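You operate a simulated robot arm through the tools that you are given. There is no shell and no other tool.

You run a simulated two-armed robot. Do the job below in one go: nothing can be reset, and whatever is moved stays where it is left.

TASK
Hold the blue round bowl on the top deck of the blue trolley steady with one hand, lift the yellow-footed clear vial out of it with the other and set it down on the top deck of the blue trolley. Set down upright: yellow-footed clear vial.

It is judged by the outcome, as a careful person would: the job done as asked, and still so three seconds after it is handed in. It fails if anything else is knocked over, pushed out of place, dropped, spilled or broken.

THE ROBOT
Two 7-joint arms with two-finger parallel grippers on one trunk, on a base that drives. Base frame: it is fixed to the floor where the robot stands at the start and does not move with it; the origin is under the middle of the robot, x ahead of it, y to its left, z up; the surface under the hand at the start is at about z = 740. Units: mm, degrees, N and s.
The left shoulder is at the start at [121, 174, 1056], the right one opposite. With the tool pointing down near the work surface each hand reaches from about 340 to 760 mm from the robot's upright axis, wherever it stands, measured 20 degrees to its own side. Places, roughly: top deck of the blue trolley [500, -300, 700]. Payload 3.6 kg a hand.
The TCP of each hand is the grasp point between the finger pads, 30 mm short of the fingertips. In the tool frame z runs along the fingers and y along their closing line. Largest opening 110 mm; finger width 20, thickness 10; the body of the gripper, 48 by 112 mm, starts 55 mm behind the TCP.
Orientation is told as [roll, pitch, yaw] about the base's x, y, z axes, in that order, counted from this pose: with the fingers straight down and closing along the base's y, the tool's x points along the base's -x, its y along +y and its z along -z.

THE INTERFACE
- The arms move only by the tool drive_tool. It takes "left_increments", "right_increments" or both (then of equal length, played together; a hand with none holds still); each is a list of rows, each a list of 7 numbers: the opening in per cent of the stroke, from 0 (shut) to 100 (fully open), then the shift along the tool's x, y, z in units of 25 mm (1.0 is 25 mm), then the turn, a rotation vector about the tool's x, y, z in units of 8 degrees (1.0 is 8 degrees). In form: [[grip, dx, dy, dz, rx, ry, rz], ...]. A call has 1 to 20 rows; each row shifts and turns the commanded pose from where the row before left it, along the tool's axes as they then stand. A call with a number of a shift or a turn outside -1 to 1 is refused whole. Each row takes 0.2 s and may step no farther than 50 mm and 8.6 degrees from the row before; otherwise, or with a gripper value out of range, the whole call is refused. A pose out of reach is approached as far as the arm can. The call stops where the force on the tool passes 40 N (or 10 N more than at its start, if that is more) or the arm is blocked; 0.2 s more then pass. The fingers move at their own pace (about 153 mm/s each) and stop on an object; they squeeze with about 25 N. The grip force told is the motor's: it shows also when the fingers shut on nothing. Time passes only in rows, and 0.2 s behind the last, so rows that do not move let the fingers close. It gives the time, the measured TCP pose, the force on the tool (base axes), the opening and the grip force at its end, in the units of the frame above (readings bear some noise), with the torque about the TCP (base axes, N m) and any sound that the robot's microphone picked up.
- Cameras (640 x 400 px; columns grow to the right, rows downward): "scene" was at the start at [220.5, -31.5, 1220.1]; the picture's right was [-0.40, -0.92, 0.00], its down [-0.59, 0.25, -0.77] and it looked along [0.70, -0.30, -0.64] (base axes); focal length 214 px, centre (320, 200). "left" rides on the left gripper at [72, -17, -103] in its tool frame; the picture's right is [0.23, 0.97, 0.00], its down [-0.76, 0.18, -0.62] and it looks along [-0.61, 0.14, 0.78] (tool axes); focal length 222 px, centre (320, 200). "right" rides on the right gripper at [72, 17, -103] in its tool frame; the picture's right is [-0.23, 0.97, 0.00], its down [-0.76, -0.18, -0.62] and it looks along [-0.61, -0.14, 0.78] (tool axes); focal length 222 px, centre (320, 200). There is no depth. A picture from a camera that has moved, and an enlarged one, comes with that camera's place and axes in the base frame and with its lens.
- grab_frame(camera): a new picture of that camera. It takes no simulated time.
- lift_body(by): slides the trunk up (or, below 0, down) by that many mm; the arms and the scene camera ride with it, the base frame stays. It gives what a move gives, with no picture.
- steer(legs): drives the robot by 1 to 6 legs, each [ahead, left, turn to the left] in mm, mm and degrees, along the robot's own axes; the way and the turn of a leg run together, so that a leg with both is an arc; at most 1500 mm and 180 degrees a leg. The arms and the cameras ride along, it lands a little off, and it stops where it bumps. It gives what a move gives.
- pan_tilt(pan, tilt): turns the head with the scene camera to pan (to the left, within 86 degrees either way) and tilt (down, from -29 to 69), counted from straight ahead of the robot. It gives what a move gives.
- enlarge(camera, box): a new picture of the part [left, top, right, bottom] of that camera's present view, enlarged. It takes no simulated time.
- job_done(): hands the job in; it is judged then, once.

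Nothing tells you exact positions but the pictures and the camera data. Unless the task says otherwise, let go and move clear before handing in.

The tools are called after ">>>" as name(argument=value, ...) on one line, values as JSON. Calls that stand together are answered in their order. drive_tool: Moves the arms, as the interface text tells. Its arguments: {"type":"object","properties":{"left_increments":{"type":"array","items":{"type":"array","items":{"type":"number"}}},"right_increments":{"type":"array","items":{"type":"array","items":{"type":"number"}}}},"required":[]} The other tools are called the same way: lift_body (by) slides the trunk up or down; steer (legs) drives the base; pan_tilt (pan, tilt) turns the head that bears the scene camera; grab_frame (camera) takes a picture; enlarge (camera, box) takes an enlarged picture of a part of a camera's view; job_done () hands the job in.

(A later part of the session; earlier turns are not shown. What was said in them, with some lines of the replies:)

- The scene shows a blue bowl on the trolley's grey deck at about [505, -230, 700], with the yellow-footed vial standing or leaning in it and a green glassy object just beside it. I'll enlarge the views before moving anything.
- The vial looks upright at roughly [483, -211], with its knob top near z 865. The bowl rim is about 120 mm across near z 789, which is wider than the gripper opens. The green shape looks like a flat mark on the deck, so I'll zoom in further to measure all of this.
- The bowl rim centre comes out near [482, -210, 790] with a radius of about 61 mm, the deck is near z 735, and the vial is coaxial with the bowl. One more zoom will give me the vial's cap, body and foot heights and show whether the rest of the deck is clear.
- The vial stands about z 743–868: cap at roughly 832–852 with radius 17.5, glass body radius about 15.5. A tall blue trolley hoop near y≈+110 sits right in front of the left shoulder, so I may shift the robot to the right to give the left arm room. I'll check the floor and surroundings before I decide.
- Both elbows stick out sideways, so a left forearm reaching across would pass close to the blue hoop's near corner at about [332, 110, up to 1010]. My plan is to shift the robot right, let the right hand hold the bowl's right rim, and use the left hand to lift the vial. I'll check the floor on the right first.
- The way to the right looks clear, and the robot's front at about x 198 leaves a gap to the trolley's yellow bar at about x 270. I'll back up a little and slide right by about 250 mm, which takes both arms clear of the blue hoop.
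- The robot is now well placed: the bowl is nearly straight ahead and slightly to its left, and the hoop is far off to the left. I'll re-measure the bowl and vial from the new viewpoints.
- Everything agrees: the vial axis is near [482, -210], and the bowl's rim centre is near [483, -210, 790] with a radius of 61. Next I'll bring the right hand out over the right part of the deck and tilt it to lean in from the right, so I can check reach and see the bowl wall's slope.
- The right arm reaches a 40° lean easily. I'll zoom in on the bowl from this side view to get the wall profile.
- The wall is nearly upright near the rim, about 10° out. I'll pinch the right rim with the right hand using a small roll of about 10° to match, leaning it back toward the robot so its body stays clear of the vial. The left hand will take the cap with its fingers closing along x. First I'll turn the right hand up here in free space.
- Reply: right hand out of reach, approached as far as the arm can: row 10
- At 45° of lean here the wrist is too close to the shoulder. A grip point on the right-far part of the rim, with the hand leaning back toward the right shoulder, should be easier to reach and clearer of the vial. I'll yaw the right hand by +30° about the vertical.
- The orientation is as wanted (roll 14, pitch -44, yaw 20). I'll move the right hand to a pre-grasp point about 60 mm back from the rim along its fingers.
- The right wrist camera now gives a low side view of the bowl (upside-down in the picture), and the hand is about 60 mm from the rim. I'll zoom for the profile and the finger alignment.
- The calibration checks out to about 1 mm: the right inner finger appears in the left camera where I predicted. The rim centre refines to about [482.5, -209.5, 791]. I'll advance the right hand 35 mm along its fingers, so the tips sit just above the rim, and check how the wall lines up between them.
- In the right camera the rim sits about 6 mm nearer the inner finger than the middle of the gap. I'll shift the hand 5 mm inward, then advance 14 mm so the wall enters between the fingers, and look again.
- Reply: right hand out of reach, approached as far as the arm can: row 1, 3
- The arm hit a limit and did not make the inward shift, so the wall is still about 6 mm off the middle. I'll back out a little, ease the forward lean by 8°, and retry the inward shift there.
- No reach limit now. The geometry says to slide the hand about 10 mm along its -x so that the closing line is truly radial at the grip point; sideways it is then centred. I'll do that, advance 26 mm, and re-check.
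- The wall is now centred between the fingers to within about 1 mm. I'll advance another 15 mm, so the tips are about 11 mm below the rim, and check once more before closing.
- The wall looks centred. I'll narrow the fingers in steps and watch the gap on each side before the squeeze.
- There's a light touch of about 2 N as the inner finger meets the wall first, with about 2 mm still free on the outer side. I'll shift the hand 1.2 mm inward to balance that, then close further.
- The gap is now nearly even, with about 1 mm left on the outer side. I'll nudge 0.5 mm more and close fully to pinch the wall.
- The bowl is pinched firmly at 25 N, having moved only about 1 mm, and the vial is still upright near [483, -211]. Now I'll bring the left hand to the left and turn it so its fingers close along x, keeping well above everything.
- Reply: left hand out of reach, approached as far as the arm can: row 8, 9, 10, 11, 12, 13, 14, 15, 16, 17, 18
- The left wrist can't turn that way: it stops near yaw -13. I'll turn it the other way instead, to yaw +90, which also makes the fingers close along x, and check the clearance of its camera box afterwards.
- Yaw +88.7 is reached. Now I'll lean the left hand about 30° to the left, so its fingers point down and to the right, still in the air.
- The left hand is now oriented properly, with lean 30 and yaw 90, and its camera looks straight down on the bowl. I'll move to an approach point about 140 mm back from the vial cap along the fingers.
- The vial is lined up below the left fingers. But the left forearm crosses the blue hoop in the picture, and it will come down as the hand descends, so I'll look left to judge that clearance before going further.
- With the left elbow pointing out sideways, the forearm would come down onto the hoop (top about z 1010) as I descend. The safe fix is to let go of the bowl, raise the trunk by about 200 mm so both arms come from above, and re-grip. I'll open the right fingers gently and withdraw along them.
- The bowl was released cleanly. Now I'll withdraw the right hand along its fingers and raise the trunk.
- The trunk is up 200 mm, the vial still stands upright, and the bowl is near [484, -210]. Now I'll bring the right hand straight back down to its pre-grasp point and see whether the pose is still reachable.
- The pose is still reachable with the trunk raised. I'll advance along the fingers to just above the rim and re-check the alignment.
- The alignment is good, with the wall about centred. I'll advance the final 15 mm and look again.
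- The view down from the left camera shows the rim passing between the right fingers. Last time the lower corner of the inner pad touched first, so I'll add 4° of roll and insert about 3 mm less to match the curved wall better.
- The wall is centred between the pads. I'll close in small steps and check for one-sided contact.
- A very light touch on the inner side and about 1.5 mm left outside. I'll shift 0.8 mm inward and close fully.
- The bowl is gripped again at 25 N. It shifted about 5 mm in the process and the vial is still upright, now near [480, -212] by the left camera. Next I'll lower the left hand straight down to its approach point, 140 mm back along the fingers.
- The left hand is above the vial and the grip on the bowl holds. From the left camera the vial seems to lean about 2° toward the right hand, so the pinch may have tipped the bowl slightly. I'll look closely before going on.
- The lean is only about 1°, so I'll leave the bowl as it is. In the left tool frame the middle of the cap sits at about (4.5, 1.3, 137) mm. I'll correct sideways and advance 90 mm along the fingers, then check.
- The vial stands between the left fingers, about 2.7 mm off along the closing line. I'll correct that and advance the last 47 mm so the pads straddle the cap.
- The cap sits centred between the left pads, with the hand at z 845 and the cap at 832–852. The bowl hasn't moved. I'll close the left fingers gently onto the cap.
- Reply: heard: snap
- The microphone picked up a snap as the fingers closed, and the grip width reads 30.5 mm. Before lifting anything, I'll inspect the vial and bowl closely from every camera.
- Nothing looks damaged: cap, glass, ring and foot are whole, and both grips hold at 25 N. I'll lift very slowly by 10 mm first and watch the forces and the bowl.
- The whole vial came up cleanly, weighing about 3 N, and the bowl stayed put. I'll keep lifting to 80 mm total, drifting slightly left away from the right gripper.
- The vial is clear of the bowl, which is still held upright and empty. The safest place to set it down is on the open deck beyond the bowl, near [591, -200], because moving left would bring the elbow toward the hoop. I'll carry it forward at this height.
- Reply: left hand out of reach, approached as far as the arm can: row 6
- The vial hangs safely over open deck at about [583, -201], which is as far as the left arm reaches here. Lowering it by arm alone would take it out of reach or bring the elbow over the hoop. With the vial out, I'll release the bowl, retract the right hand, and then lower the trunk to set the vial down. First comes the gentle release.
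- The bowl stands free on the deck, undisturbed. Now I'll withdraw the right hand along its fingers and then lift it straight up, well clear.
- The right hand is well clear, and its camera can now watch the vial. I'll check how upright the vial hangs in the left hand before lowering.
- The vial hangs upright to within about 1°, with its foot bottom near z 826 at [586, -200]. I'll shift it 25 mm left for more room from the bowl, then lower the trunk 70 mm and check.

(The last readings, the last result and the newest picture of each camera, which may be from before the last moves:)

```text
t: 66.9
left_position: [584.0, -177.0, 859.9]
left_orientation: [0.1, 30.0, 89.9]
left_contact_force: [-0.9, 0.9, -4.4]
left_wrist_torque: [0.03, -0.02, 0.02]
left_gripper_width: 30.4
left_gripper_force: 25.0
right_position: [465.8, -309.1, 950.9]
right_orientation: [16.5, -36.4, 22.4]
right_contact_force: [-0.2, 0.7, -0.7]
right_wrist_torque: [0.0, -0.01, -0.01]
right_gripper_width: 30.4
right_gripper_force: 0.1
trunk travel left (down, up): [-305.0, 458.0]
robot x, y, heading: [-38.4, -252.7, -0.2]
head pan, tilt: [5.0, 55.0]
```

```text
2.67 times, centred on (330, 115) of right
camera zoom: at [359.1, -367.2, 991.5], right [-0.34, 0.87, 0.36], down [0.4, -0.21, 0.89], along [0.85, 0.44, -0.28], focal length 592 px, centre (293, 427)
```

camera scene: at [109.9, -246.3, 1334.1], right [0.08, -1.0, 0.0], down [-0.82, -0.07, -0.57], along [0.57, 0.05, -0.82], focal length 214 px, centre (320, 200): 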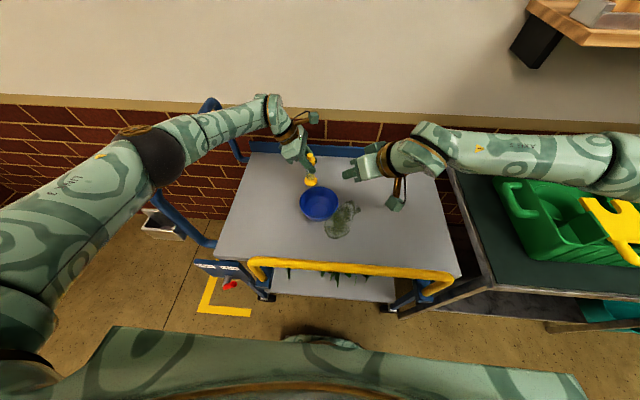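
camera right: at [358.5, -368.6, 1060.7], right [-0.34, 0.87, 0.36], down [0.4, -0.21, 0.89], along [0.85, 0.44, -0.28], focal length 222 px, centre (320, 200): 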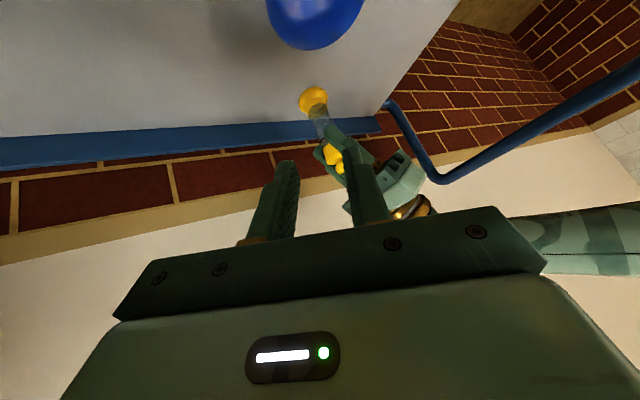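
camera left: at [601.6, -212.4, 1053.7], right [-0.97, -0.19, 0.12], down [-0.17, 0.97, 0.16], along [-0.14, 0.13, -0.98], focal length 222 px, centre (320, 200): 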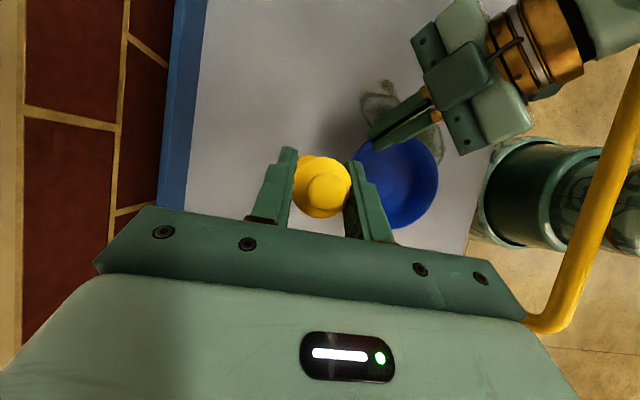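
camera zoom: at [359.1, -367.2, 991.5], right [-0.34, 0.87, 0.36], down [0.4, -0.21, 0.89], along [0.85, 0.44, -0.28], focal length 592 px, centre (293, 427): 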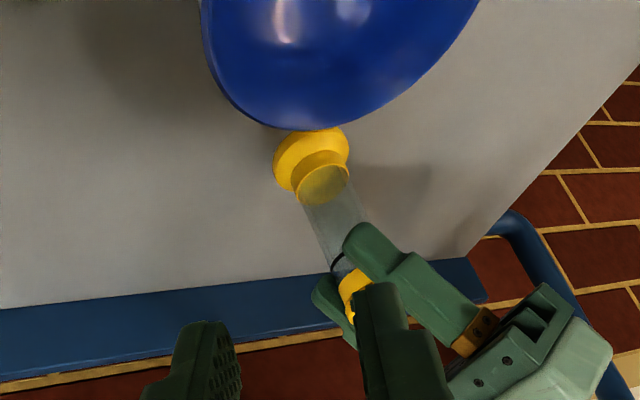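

The vial is about 15 mm above the deck, but the left elbow now looks closer to the hoop than I like. I'll look that way before going lower.

>>> pan_tilt(pan=40, tilt=45)

>>> grab_frame(camera="scene")

>>> pan_tilt(pan=60, tilt=30)

>>> grab_frame(camera="scene")

```text
t: 67.9
left_position: [583.7, -177.1, 858.5]
left_orientation: [0.2, 30.0, 89.9]
left_contact_force: [-0.3, -0.1, -3.7]
left_wrist_torque: [-0.03, 0.01, 0.0]
left_gripper_width: 29.8
left_gripper_force: 25.7
right_position: [466.1, -308.7, 950.6]
right_orientation: [16.5, -36.3, 22.3]
right_contact_force: [0.2, 0.5, -0.5]
right_wrist_torque: [-0.02, 0.03, 0.0]
right_gripper_width: 31.0
right_gripper_force: 0.0
trunk travel left (down, up): [-305.0, 458.0]
robot x, y, heading: [-38.3, -254.6, -0.1]
head pan, tilt: [40.0, 45.0]
```

```text
taken
camera scene: at [101.4, -200.4, 1347.3], right [0.64, -0.77, 0.0], down [-0.54, -0.45, -0.71], along [0.54, 0.45, -0.71], focal length 214 px, centre (320, 200)
```

scene: 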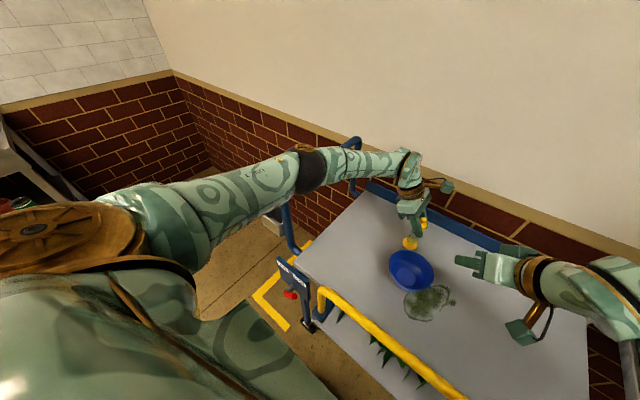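

```text
t: 68.8
left_position: [582.9, -175.7, 858.3]
left_orientation: [0.3, 30.1, 89.9]
left_contact_force: [-0.4, 0.9, -3.5]
left_wrist_torque: [0.01, -0.02, -0.01]
left_gripper_width: 29.9
left_gripper_force: 24.8
right_position: [467.1, -308.2, 949.9]
right_orientation: [16.5, -36.3, 22.3]
right_contact_force: [-0.1, -0.1, -0.7]
right_wrist_torque: [0.0, -0.03, -0.02]
right_gripper_width: 30.9
right_gripper_force: 0.1
trunk travel left (down, up): [-305.0, 458.0]
robot x, y, heading: [-41.9, -256.7, -0.0]
head pan, tilt: [60.0, 30.0]
```

```text
taken
camera scene: at [84.5, -174.2, 1369.9], right [0.86, -0.5, 0.0], down [-0.25, -0.43, -0.87], along [0.44, 0.75, -0.5], focal length 214 px, centre (320, 200)
```

scene: 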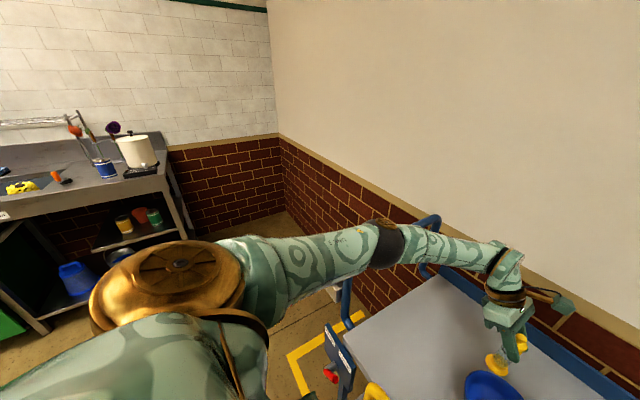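

The left elbow is only a small margin from the hoop bar, so I won't lower any further like this. I'll raise the trunk 60 mm, drive the base 80 mm to the right so the elbow clears the hoop, and then come down again.

>>> lift_body(by=60)

>>> steer(legs=[[0, -80, 0]])

>>> grab_frame(camera="scene")

>>> pan_tilt(pan=10, tilt=55)

>>> grab_frame(camera="scene")

>>> grab_frame(camera="left")

```text
t: 69.8
left_position: [582.8, -176.8, 917.8]
left_orientation: [0.3, 30.0, 90.0]
left_contact_force: [-0.4, 0.0, -0.6]
left_wrist_torque: [-0.01, -0.02, 0.04]
left_gripper_width: 30.1
left_gripper_force: 24.9
right_position: [467.7, -309.2, 1009.3]
right_orientation: [16.5, -36.3, 22.3]
right_contact_force: [0.1, 0.3, -1.0]
right_wrist_torque: [0.01, -0.03, 0.01]
right_gripper_width: 30.8
right_gripper_force: 0.1
trunk travel left (down, up): [-365.0, 398.0]
robot x, y, heading: [-37.4, -253.2, -0.2]
head pan, tilt: [60.0, 30.0]
```

```text
t: 70.8
left_position: [583.7, -256.4, 919.1]
left_orientation: [0.0, 29.8, 90.0]
left_contact_force: [0.0, 0.1, -0.2]
left_wrist_torque: [-0.03, 0.0, 0.01]
left_gripper_width: 29.9
left_gripper_force: 24.6
right_position: [467.2, -389.0, 1009.3]
right_orientation: [16.6, -36.3, 22.3]
right_contact_force: [0.1, -0.9, 0.1]
right_wrist_torque: [0.06, 0.0, 0.01]
right_gripper_width: 30.4
right_gripper_force: 0.0
trunk travel left (down, up): [-365.0, 398.0]
robot x, y, heading: [-40.2, -334.2, -0.1]
head pan, tilt: [60.0, 30.0]
```

```text
taken
camera scene: at [62.1, -255.1, 1431.0], right [0.86, -0.5, 0.0], down [-0.25, -0.43, -0.87], along [0.44, 0.75, -0.5], focal length 214 px, centre (320, 200)
```

scene: 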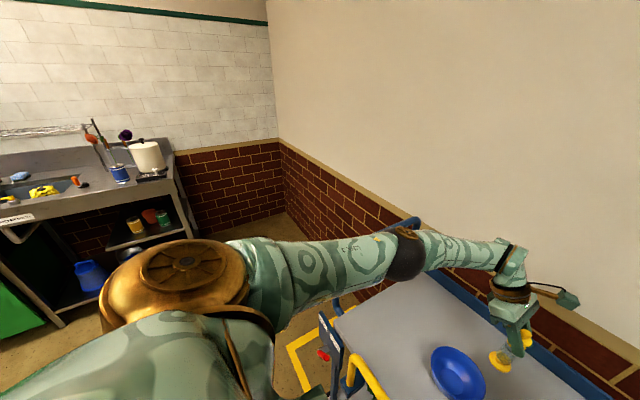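

```text
t: 72.0
left_position: [584.2, -255.5, 919.2]
left_orientation: [0.2, 30.0, 90.0]
left_contact_force: [0.0, -0.9, -2.3]
left_wrist_torque: [0.09, 0.04, -0.02]
left_gripper_width: 29.7
left_gripper_force: 24.6
right_position: [466.9, -388.5, 1009.8]
right_orientation: [16.5, -36.1, 22.5]
right_contact_force: [0.1, 0.1, -0.8]
right_wrist_torque: [-0.03, -0.01, 0.04]
right_gripper_width: 30.7
right_gripper_force: 0.2
trunk travel left (down, up): [-365.0, 398.0]
robot x, y, heading: [-43.3, -337.1, -0.4]
head pan, tilt: [10.0, 55.0]
```

```text
taken
camera scene: at [87.6, -319.0, 1394.9], right [0.17, -0.99, 0.0], down [-0.81, -0.14, -0.57], along [0.56, 0.1, -0.82], focal length 214 px, centre (320, 200)
```

scene: 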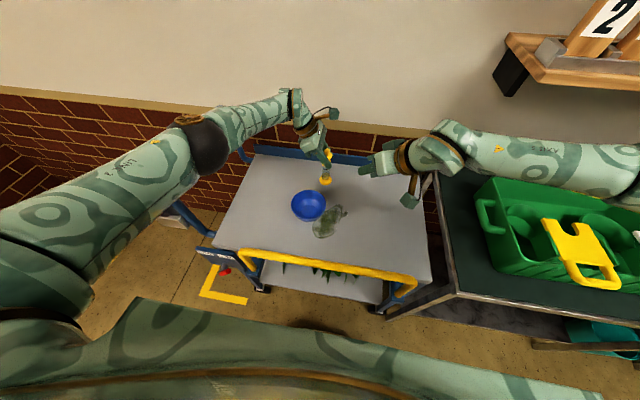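

```text
taken
camera left: at [601.6, -266.5, 1043.6], right [-0.97, -0.19, 0.12], down [-0.17, 0.97, 0.16], along [-0.14, 0.13, -0.98], focal length 222 px, centre (320, 200)
```

left: 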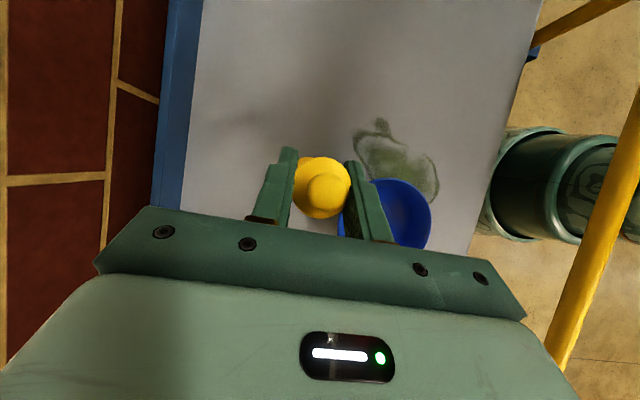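

The elbow is now far from the hoop, and the vial hangs over clear deck at about [585, -255] with good room from the bowl. I'll lower the trunk 68 mm and look at the remaining gap.

>>> lift_body(by=-68)

>>> grab_frame(camera="scene")

>>> enlarge(camera="scene", box=[290, 140, 370, 220])

>>> enlarge(camera="right", box=[270, 40, 400, 190])

```text
t: 73.1
left_position: [582.8, -255.5, 851.2]
left_orientation: [0.3, 29.9, 90.0]
left_contact_force: [0.0, 0.0, -3.0]
left_wrist_torque: [0.0, 0.0, 0.0]
left_gripper_width: 30.0
left_gripper_force: 25.2
right_position: [466.5, -388.5, 941.3]
right_orientation: [16.5, -36.3, 22.3]
right_contact_force: [0.4, 1.0, -0.6]
right_wrist_torque: [-0.02, 0.0, -0.01]
right_gripper_width: 30.8
right_gripper_force: 0.1
trunk travel left (down, up): [-297.0, 466.0]
robot x, y, heading: [-35.4, -333.3, -0.4]
head pan, tilt: [10.0, 55.0]
```

```text
taken
camera scene: at [113.1, -319.3, 1325.6], right [0.17, -0.99, 0.0], down [-0.81, -0.14, -0.57], along [0.56, 0.1, -0.82], focal length 214 px, centre (320, 200)
```

scene: 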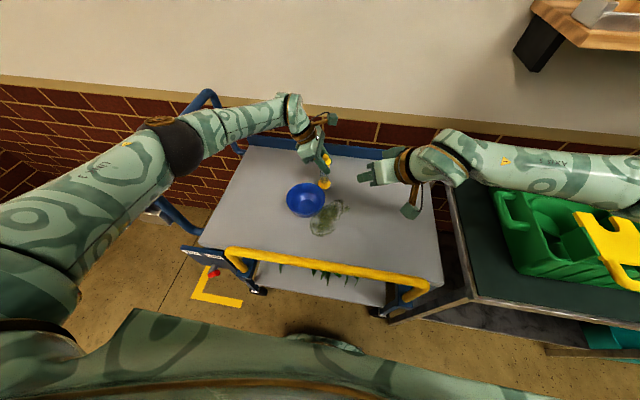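

```text
5.00 times, centred on (330, 180) of scene
camera zoom: at [113.1, -319.3, 1325.6], right [0.17, -0.99, 0.0], down [-0.81, -0.14, -0.57], along [0.56, 0.1, -0.82], focal length 1072 px, centre (270, 300)
```

zoom: 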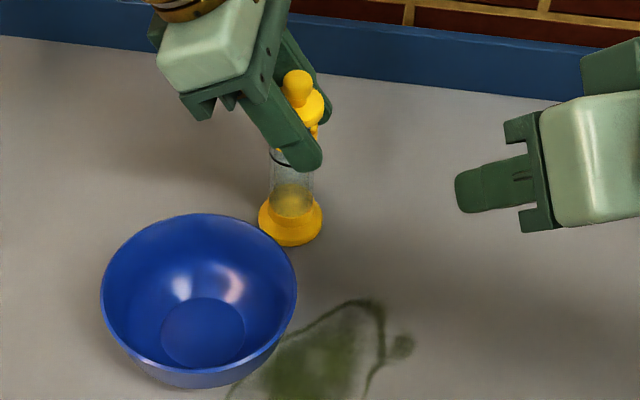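

```text
2.67 times, centred on (335, 115) of right
camera zoom: at [359.6, -446.2, 982.9], right [-0.34, 0.87, 0.36], down [0.4, -0.21, 0.89], along [0.85, 0.44, -0.28], focal length 592 px, centre (280, 427)
```

zoom: 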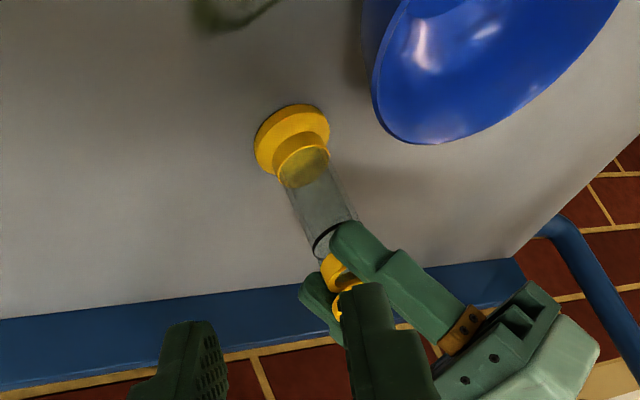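

The vial looks upright and roughly 15 mm above the deck, with the bowl well apart. I'll lower in small steps and watch the contact force.

>>> lift_body(by=-8)

>>> enlarge(camera="right", box=[300, 60, 380, 150])

>>> lift_body(by=-3)

>>> enlarge(camera="right", box=[300, 60, 380, 150])

```text
t: 73.6
left_position: [582.0, -257.3, 841.7]
left_orientation: [0.3, 30.0, 89.9]
left_contact_force: [1.4, 0.2, 1.3]
left_wrist_torque: [-0.03, -0.05, -0.02]
left_gripper_width: 29.8
left_gripper_force: 25.1
right_position: [466.5, -389.2, 933.1]
right_orientation: [16.6, -36.3, 22.4]
right_contact_force: [0.2, 0.3, 0.4]
right_wrist_torque: [-0.01, 0.01, -0.02]
right_gripper_width: 30.8
right_gripper_force: 0.0
trunk travel left (down, up): [-289.0, 474.0]
robot x, y, heading: [-38.1, -331.0, -0.1]
head pan, tilt: [10.0, 55.0]
```

```text
4.44 times, centred on (340, 105) of right
camera zoom: at [359.1, -446.4, 974.7], right [-0.34, 0.87, 0.36], down [0.4, -0.21, 0.89], along [0.85, 0.44, -0.28], focal length 987 px, centre (231, 622)
```

zoom: 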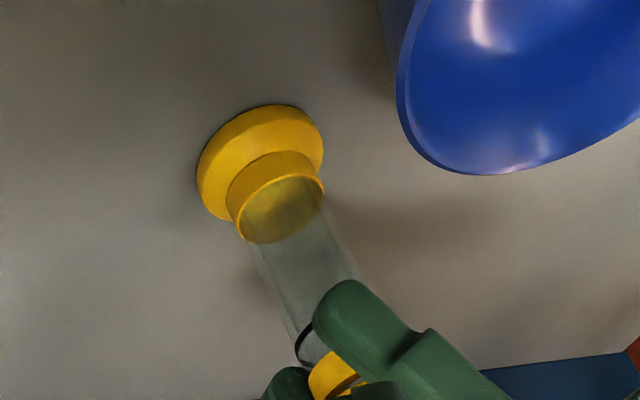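

```text
t: 74.2
left_position: [584.2, -255.7, 840.1]
left_orientation: [0.2, 30.0, 89.8]
left_contact_force: [-1.4, 0.2, 2.8]
left_wrist_torque: [-0.03, -0.04, 0.03]
left_gripper_width: 29.9
left_gripper_force: 25.5
right_position: [465.6, -387.3, 932.0]
right_orientation: [16.4, -36.3, 22.4]
right_contact_force: [1.1, 0.6, 0.6]
right_wrist_torque: [-0.01, -0.03, 0.0]
right_gripper_width: 31.0
right_gripper_force: 0.0
trunk travel left (down, up): [-286.0, 477.0]
robot x, y, heading: [-40.9, -333.5, -0.2]
head pan, tilt: [10.0, 55.0]
```

```text
4.44 times, centred on (340, 105) of right
camera zoom: at [358.8, -446.3, 971.9], right [-0.34, 0.87, 0.36], down [0.4, -0.21, 0.89], along [0.85, 0.44, -0.28], focal length 987 px, centre (231, 622)
```

zoom: 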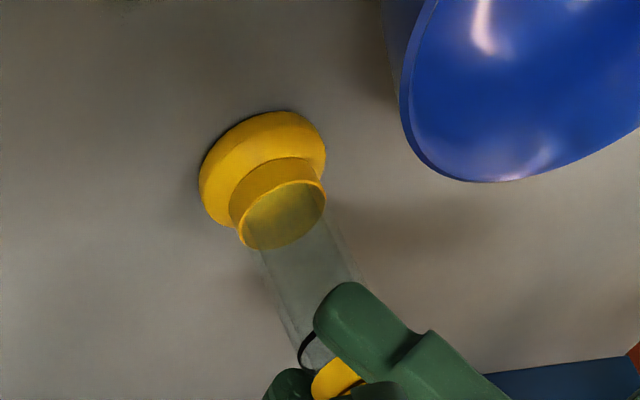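

Contact is made: the force went from -3 N to about +3 N, and the foot sits on the deck. I'll press 2 mm more so it sits flat and check.

>>> lift_body(by=-2)

>>> enlarge(camera="right", box=[300, 60, 380, 150])

>>> enlarge(camera="scene", box=[300, 140, 350, 200])

>>> enlarge(camera="left", box=[260, 120, 380, 230])

```text
t: 74.7
left_position: [583.5, -255.8, 837.9]
left_orientation: [0.3, 30.0, 89.9]
left_contact_force: [0.1, -0.6, 1.9]
left_wrist_torque: [-0.01, -0.02, 0.03]
left_gripper_width: 29.8
left_gripper_force: 25.0
right_position: [465.8, -389.2, 928.6]
right_orientation: [16.4, -36.3, 22.3]
right_contact_force: [-0.3, 0.1, -0.3]
right_wrist_torque: [0.01, 0.03, 0.02]
right_gripper_width: 30.9
right_gripper_force: 0.1
trunk travel left (down, up): [-284.0, 479.0]
robot x, y, heading: [-40.3, -335.7, -0.2]
head pan, tilt: [10.0, 55.0]
```

```text
4.44 times, centred on (340, 105) of right
camera zoom: at [358.8, -446.3, 969.9], right [-0.34, 0.87, 0.36], down [0.4, -0.21, 0.89], along [0.85, 0.44, -0.28], focal length 987 px, centre (231, 622)
```

zoom: 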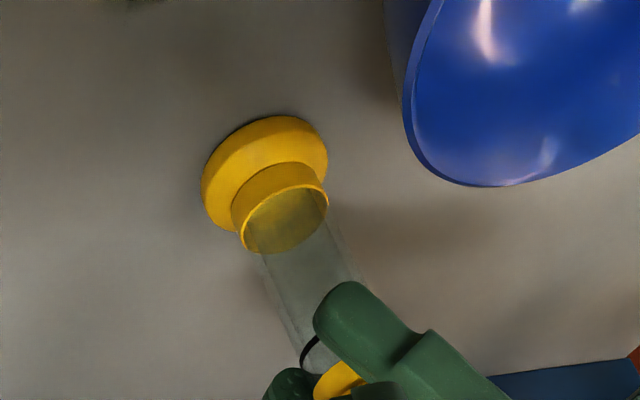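

```text
6.67 times, centred on (325, 170) of scene
camera zoom: at [117.7, -319.3, 1312.5], right [0.17, -0.99, 0.0], down [-0.81, -0.14, -0.57], along [0.56, 0.1, -0.82], focal length 1430 px, centre (287, 400)
```

zoom: 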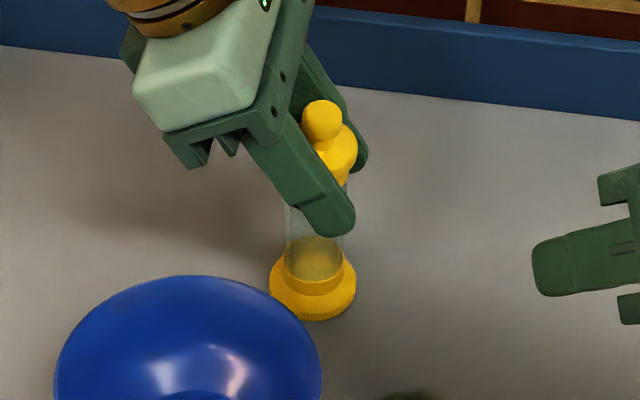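

```text
3.64 times, centred on (320, 175) of left
camera zoom: at [601.1, -266.5, 962.7], right [-0.97, -0.19, 0.12], down [-0.17, 0.97, 0.16], along [-0.14, 0.13, -0.98], focal length 808 px, centre (320, 291)
```

zoom: 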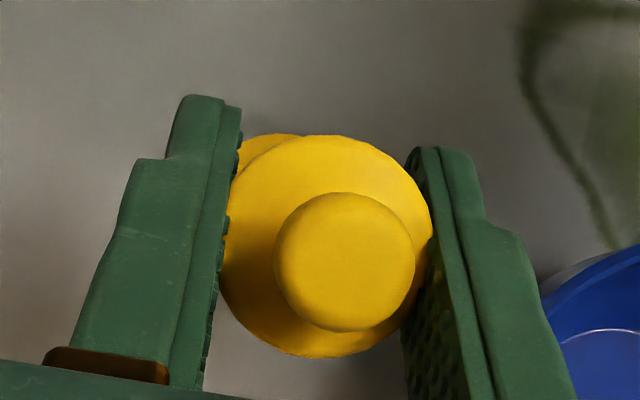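

The vial now stays on the deck while the fingers slide slightly along it, so it is standing on its own. I'll open the left fingers gently and look.

>>> drive_tool(left_increments=[[27, 0, 0, 0, 0, 0, 0], [30, 0, 0, 0, 0, 0, 0], [34, 0, 0, 0, 0, 0, 0], [40, 0, 0, 0, 0, 0, 0], [46, 0, 0, 0, 0, 0, 0], [46, 0, 0, 0, 0, 0, 0]])

>>> enlarge(camera="scene", box=[300, 140, 350, 200])

>>> enlarge(camera="left", box=[240, 100, 400, 230])

>>> enlarge(camera="right", box=[300, 60, 380, 150])

```text
t: 76.1
left_position: [582.8, -256.0, 838.0]
left_orientation: [0.2, 30.0, 89.8]
left_contact_force: [0.4, 0.0, 0.4]
left_wrist_torque: [-0.01, -0.01, -0.04]
left_gripper_width: 50.5
left_gripper_force: 0.1
right_position: [467.4, -388.6, 929.1]
right_orientation: [16.5, -36.3, 22.5]
right_contact_force: [0.2, -0.1, 0.0]
right_wrist_torque: [0.03, -0.05, -0.06]
right_gripper_width: 30.9
right_gripper_force: 0.0
trunk travel left (down, up): [-284.0, 479.0]
robot x, y, heading: [-41.8, -334.9, 0.0]
head pan, tilt: [10.0, 55.0]
heard: snap
```

```text
6.67 times, centred on (325, 170) of scene
camera zoom: at [118.1, -319.3, 1312.5], right [0.17, -0.99, 0.0], down [-0.81, -0.14, -0.57], along [0.56, 0.1, -0.82], focal length 1430 px, centre (287, 400)
```

zoom: 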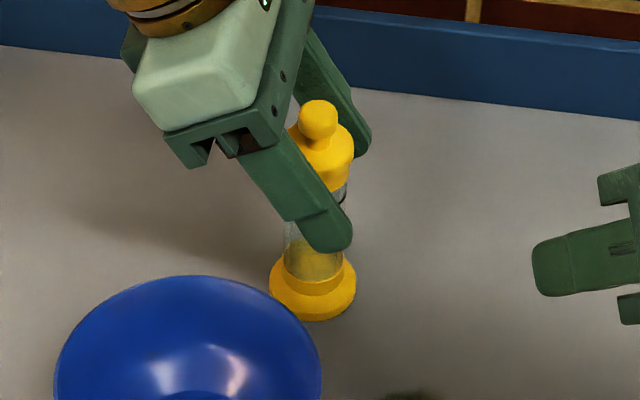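

```text
3.08 times, centred on (320, 165) of left
camera zoom: at [601.3, -266.6, 962.8], right [-0.97, -0.19, 0.12], down [-0.17, 0.97, 0.16], along [-0.14, 0.13, -0.98], focal length 684 px, centre (320, 308)
```

zoom: 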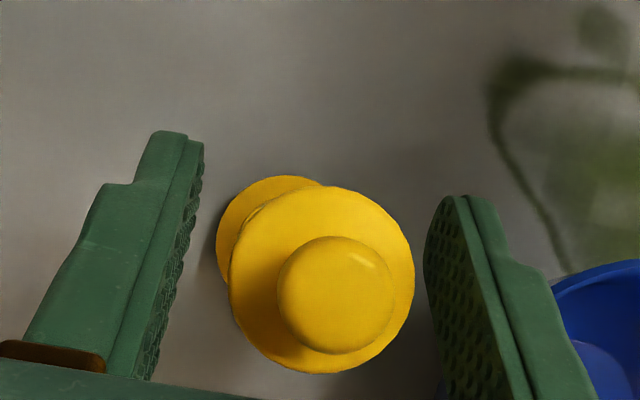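

```text
4.44 times, centred on (340, 105) of right
camera zoom: at [359.1, -446.3, 969.8], right [-0.34, 0.87, 0.36], down [0.4, -0.21, 0.89], along [0.85, 0.44, -0.28], focal length 987 px, centre (231, 622)
```

zoom: 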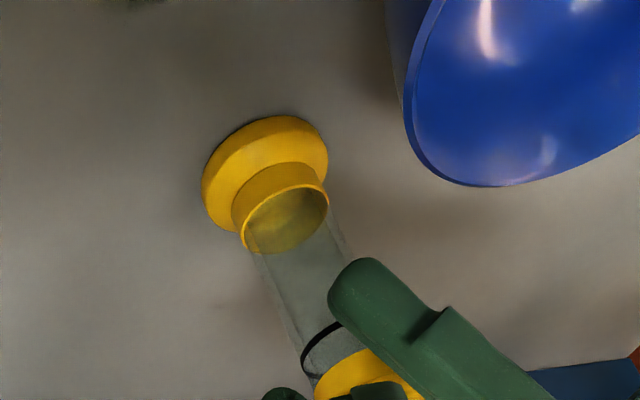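

The vial stands upright on the deck on its own, with a clear gap on both sides of the fingers. The second snap came on opening, so it seems to be just the grip engaging and releasing. I'll withdraw the left hand straight back along its fingers.

>>> drive_tool(left_increments=[[46, 0, 0, -0.3, 0, 0, 0], [46, 0, 0, -0.5, 0, 0, 0], [46, 0, 0, -0.8, 0, 0, 0], [46, 0, 0, -0.8, 0, 0, 0], [46, 0, 0, -0.8, 0, 0, 0], [46, 0, 0, -0.8, 0, 0, 0], [46, 0, 0, -0.8, 0, 0, 0]])

>>> grab_frame(camera="scene")

>>> enlarge(camera="scene", box=[270, 130, 370, 225])

>>> enlarge(camera="right", box=[280, 40, 420, 190])

```text
t: 77.7
left_position: [579.9, -193.2, 941.0]
left_orientation: [0.3, 30.0, 90.0]
left_contact_force: [0.2, -0.2, 0.0]
left_wrist_torque: [0.01, -0.01, -0.04]
left_gripper_width: 50.9
left_gripper_force: 0.0
right_position: [466.2, -387.6, 928.6]
right_orientation: [16.5, -36.3, 22.4]
right_contact_force: [0.6, -0.3, -0.8]
right_wrist_torque: [0.0, 0.0, 0.01]
right_gripper_width: 30.8
right_gripper_force: 0.1
trunk travel left (down, up): [-284.0, 479.0]
robot x, y, heading: [-43.6, -332.7, 0.0]
head pan, tilt: [10.0, 55.0]
```

```text
taken
camera scene: at [117.8, -319.1, 1312.5], right [0.17, -0.99, 0.0], down [-0.81, -0.14, -0.57], along [0.56, 0.1, -0.82], focal length 214 px, centre (320, 200)
```

scene: 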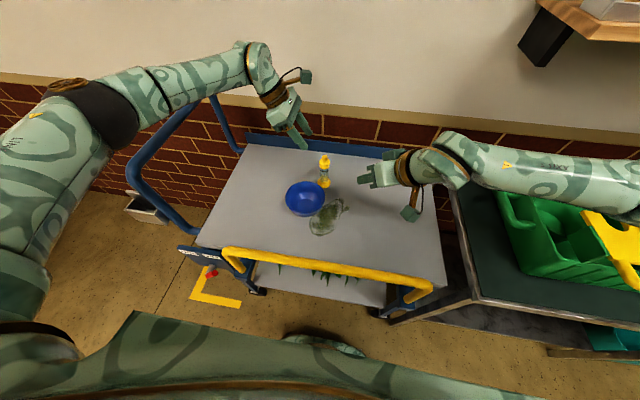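

```text
4.21 times, centred on (320, 178) of scene
camera zoom: at [117.8, -319.1, 1312.5], right [0.17, -0.99, 0.0], down [-0.81, -0.14, -0.57], along [0.56, 0.1, -0.82], focal length 903 px, centre (320, 295)
```

zoom: 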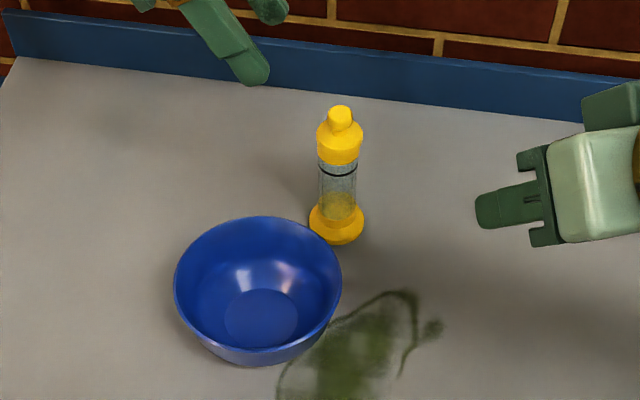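

```text
2.67 times, centred on (350, 115) of right
camera zoom: at [358.9, -446.1, 970.0], right [-0.34, 0.87, 0.36], down [0.4, -0.21, 0.89], along [0.85, 0.44, -0.28], focal length 592 px, centre (240, 427)
```

zoom: 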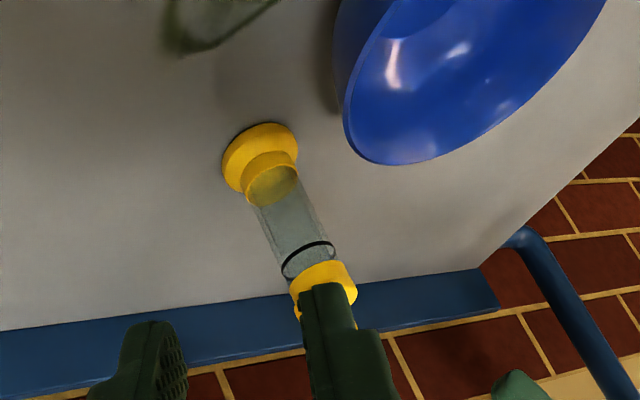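

The vial stands upright on the deck beyond the bowl, the bowl sits where it was, and both hands are empty. I'll raise the trunk to move both hands well clear and take a last look.

>>> lift_body(by=120)

>>> grab_frame(camera="scene")

>>> enlarge(camera="scene", box=[265, 130, 375, 240])

```text
t: 79.2
left_position: [583.6, -195.5, 1060.7]
left_orientation: [0.3, 30.0, 90.0]
left_contact_force: [-0.7, -0.1, -0.6]
left_wrist_torque: [0.01, -0.02, -0.02]
left_gripper_width: 50.6
left_gripper_force: 0.1
right_position: [466.0, -387.5, 1048.6]
right_orientation: [16.5, -36.4, 22.3]
right_contact_force: [0.4, -0.1, 0.5]
right_wrist_torque: [0.01, -0.02, 0.01]
right_gripper_width: 30.8
right_gripper_force: 0.0
trunk travel left (down, up): [-404.0, 359.0]
robot x, y, heading: [-38.6, -334.9, -0.2]
head pan, tilt: [10.0, 55.0]
```

```text
taken
camera scene: at [76.0, -319.1, 1434.1], right [0.17, -0.99, 0.0], down [-0.81, -0.14, -0.57], along [0.56, 0.1, -0.82], focal length 214 px, centre (320, 200)
```

scene: 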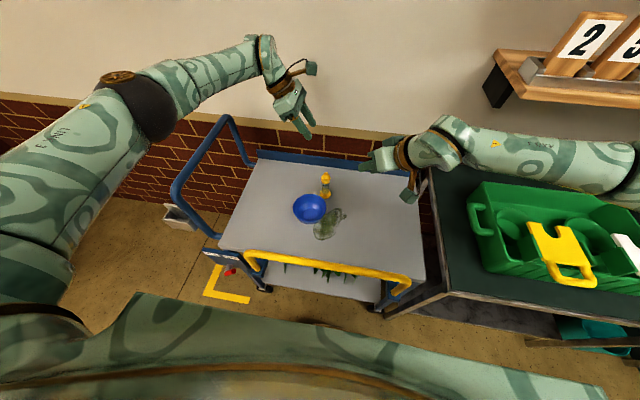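

```text
3.64 times, centred on (320, 185) of scene
camera zoom: at [76.0, -319.1, 1434.1], right [0.17, -0.99, 0.0], down [-0.81, -0.14, -0.57], along [0.56, 0.1, -0.82], focal length 780 px, centre (320, 254)
```

zoom: 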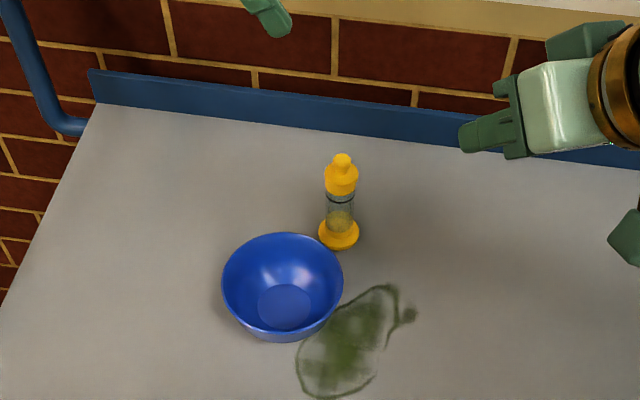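

The vial stands upright on the top deck just beyond the bowl. The bowl is upright in its place, nothing else has moved, and both hands are empty and well clear. I'm handing the job in.

>>> job_done()

```text
The job is handed in.
```

The yellow-footed vial is out of the bowl and standing upright on the top deck of the blue trolley, just beyond the bowl. I've handed the job in.

- **Holding:** the right hand pinched the bowl's rim while the left lifted the vial clear. I let go of the bowl once the vial was out, before setting the vial down, because the left arm had to be repositioned to stay clear of the blue hoop.
- **Bowl position:** it shifted about 5 mm when gripped. After release it stood upright within a couple of millimetres of where it began.
- **Snap sounds:** the microphone picked up a snap when the left fingers closed on the vial and another when they opened. Close-up pictures after each showed no damage, so I take it to be the grip engaging and releasing, but I can't confirm that.

At hand-in nothing else on the deck had moved, and both hands were empty and raised clear.
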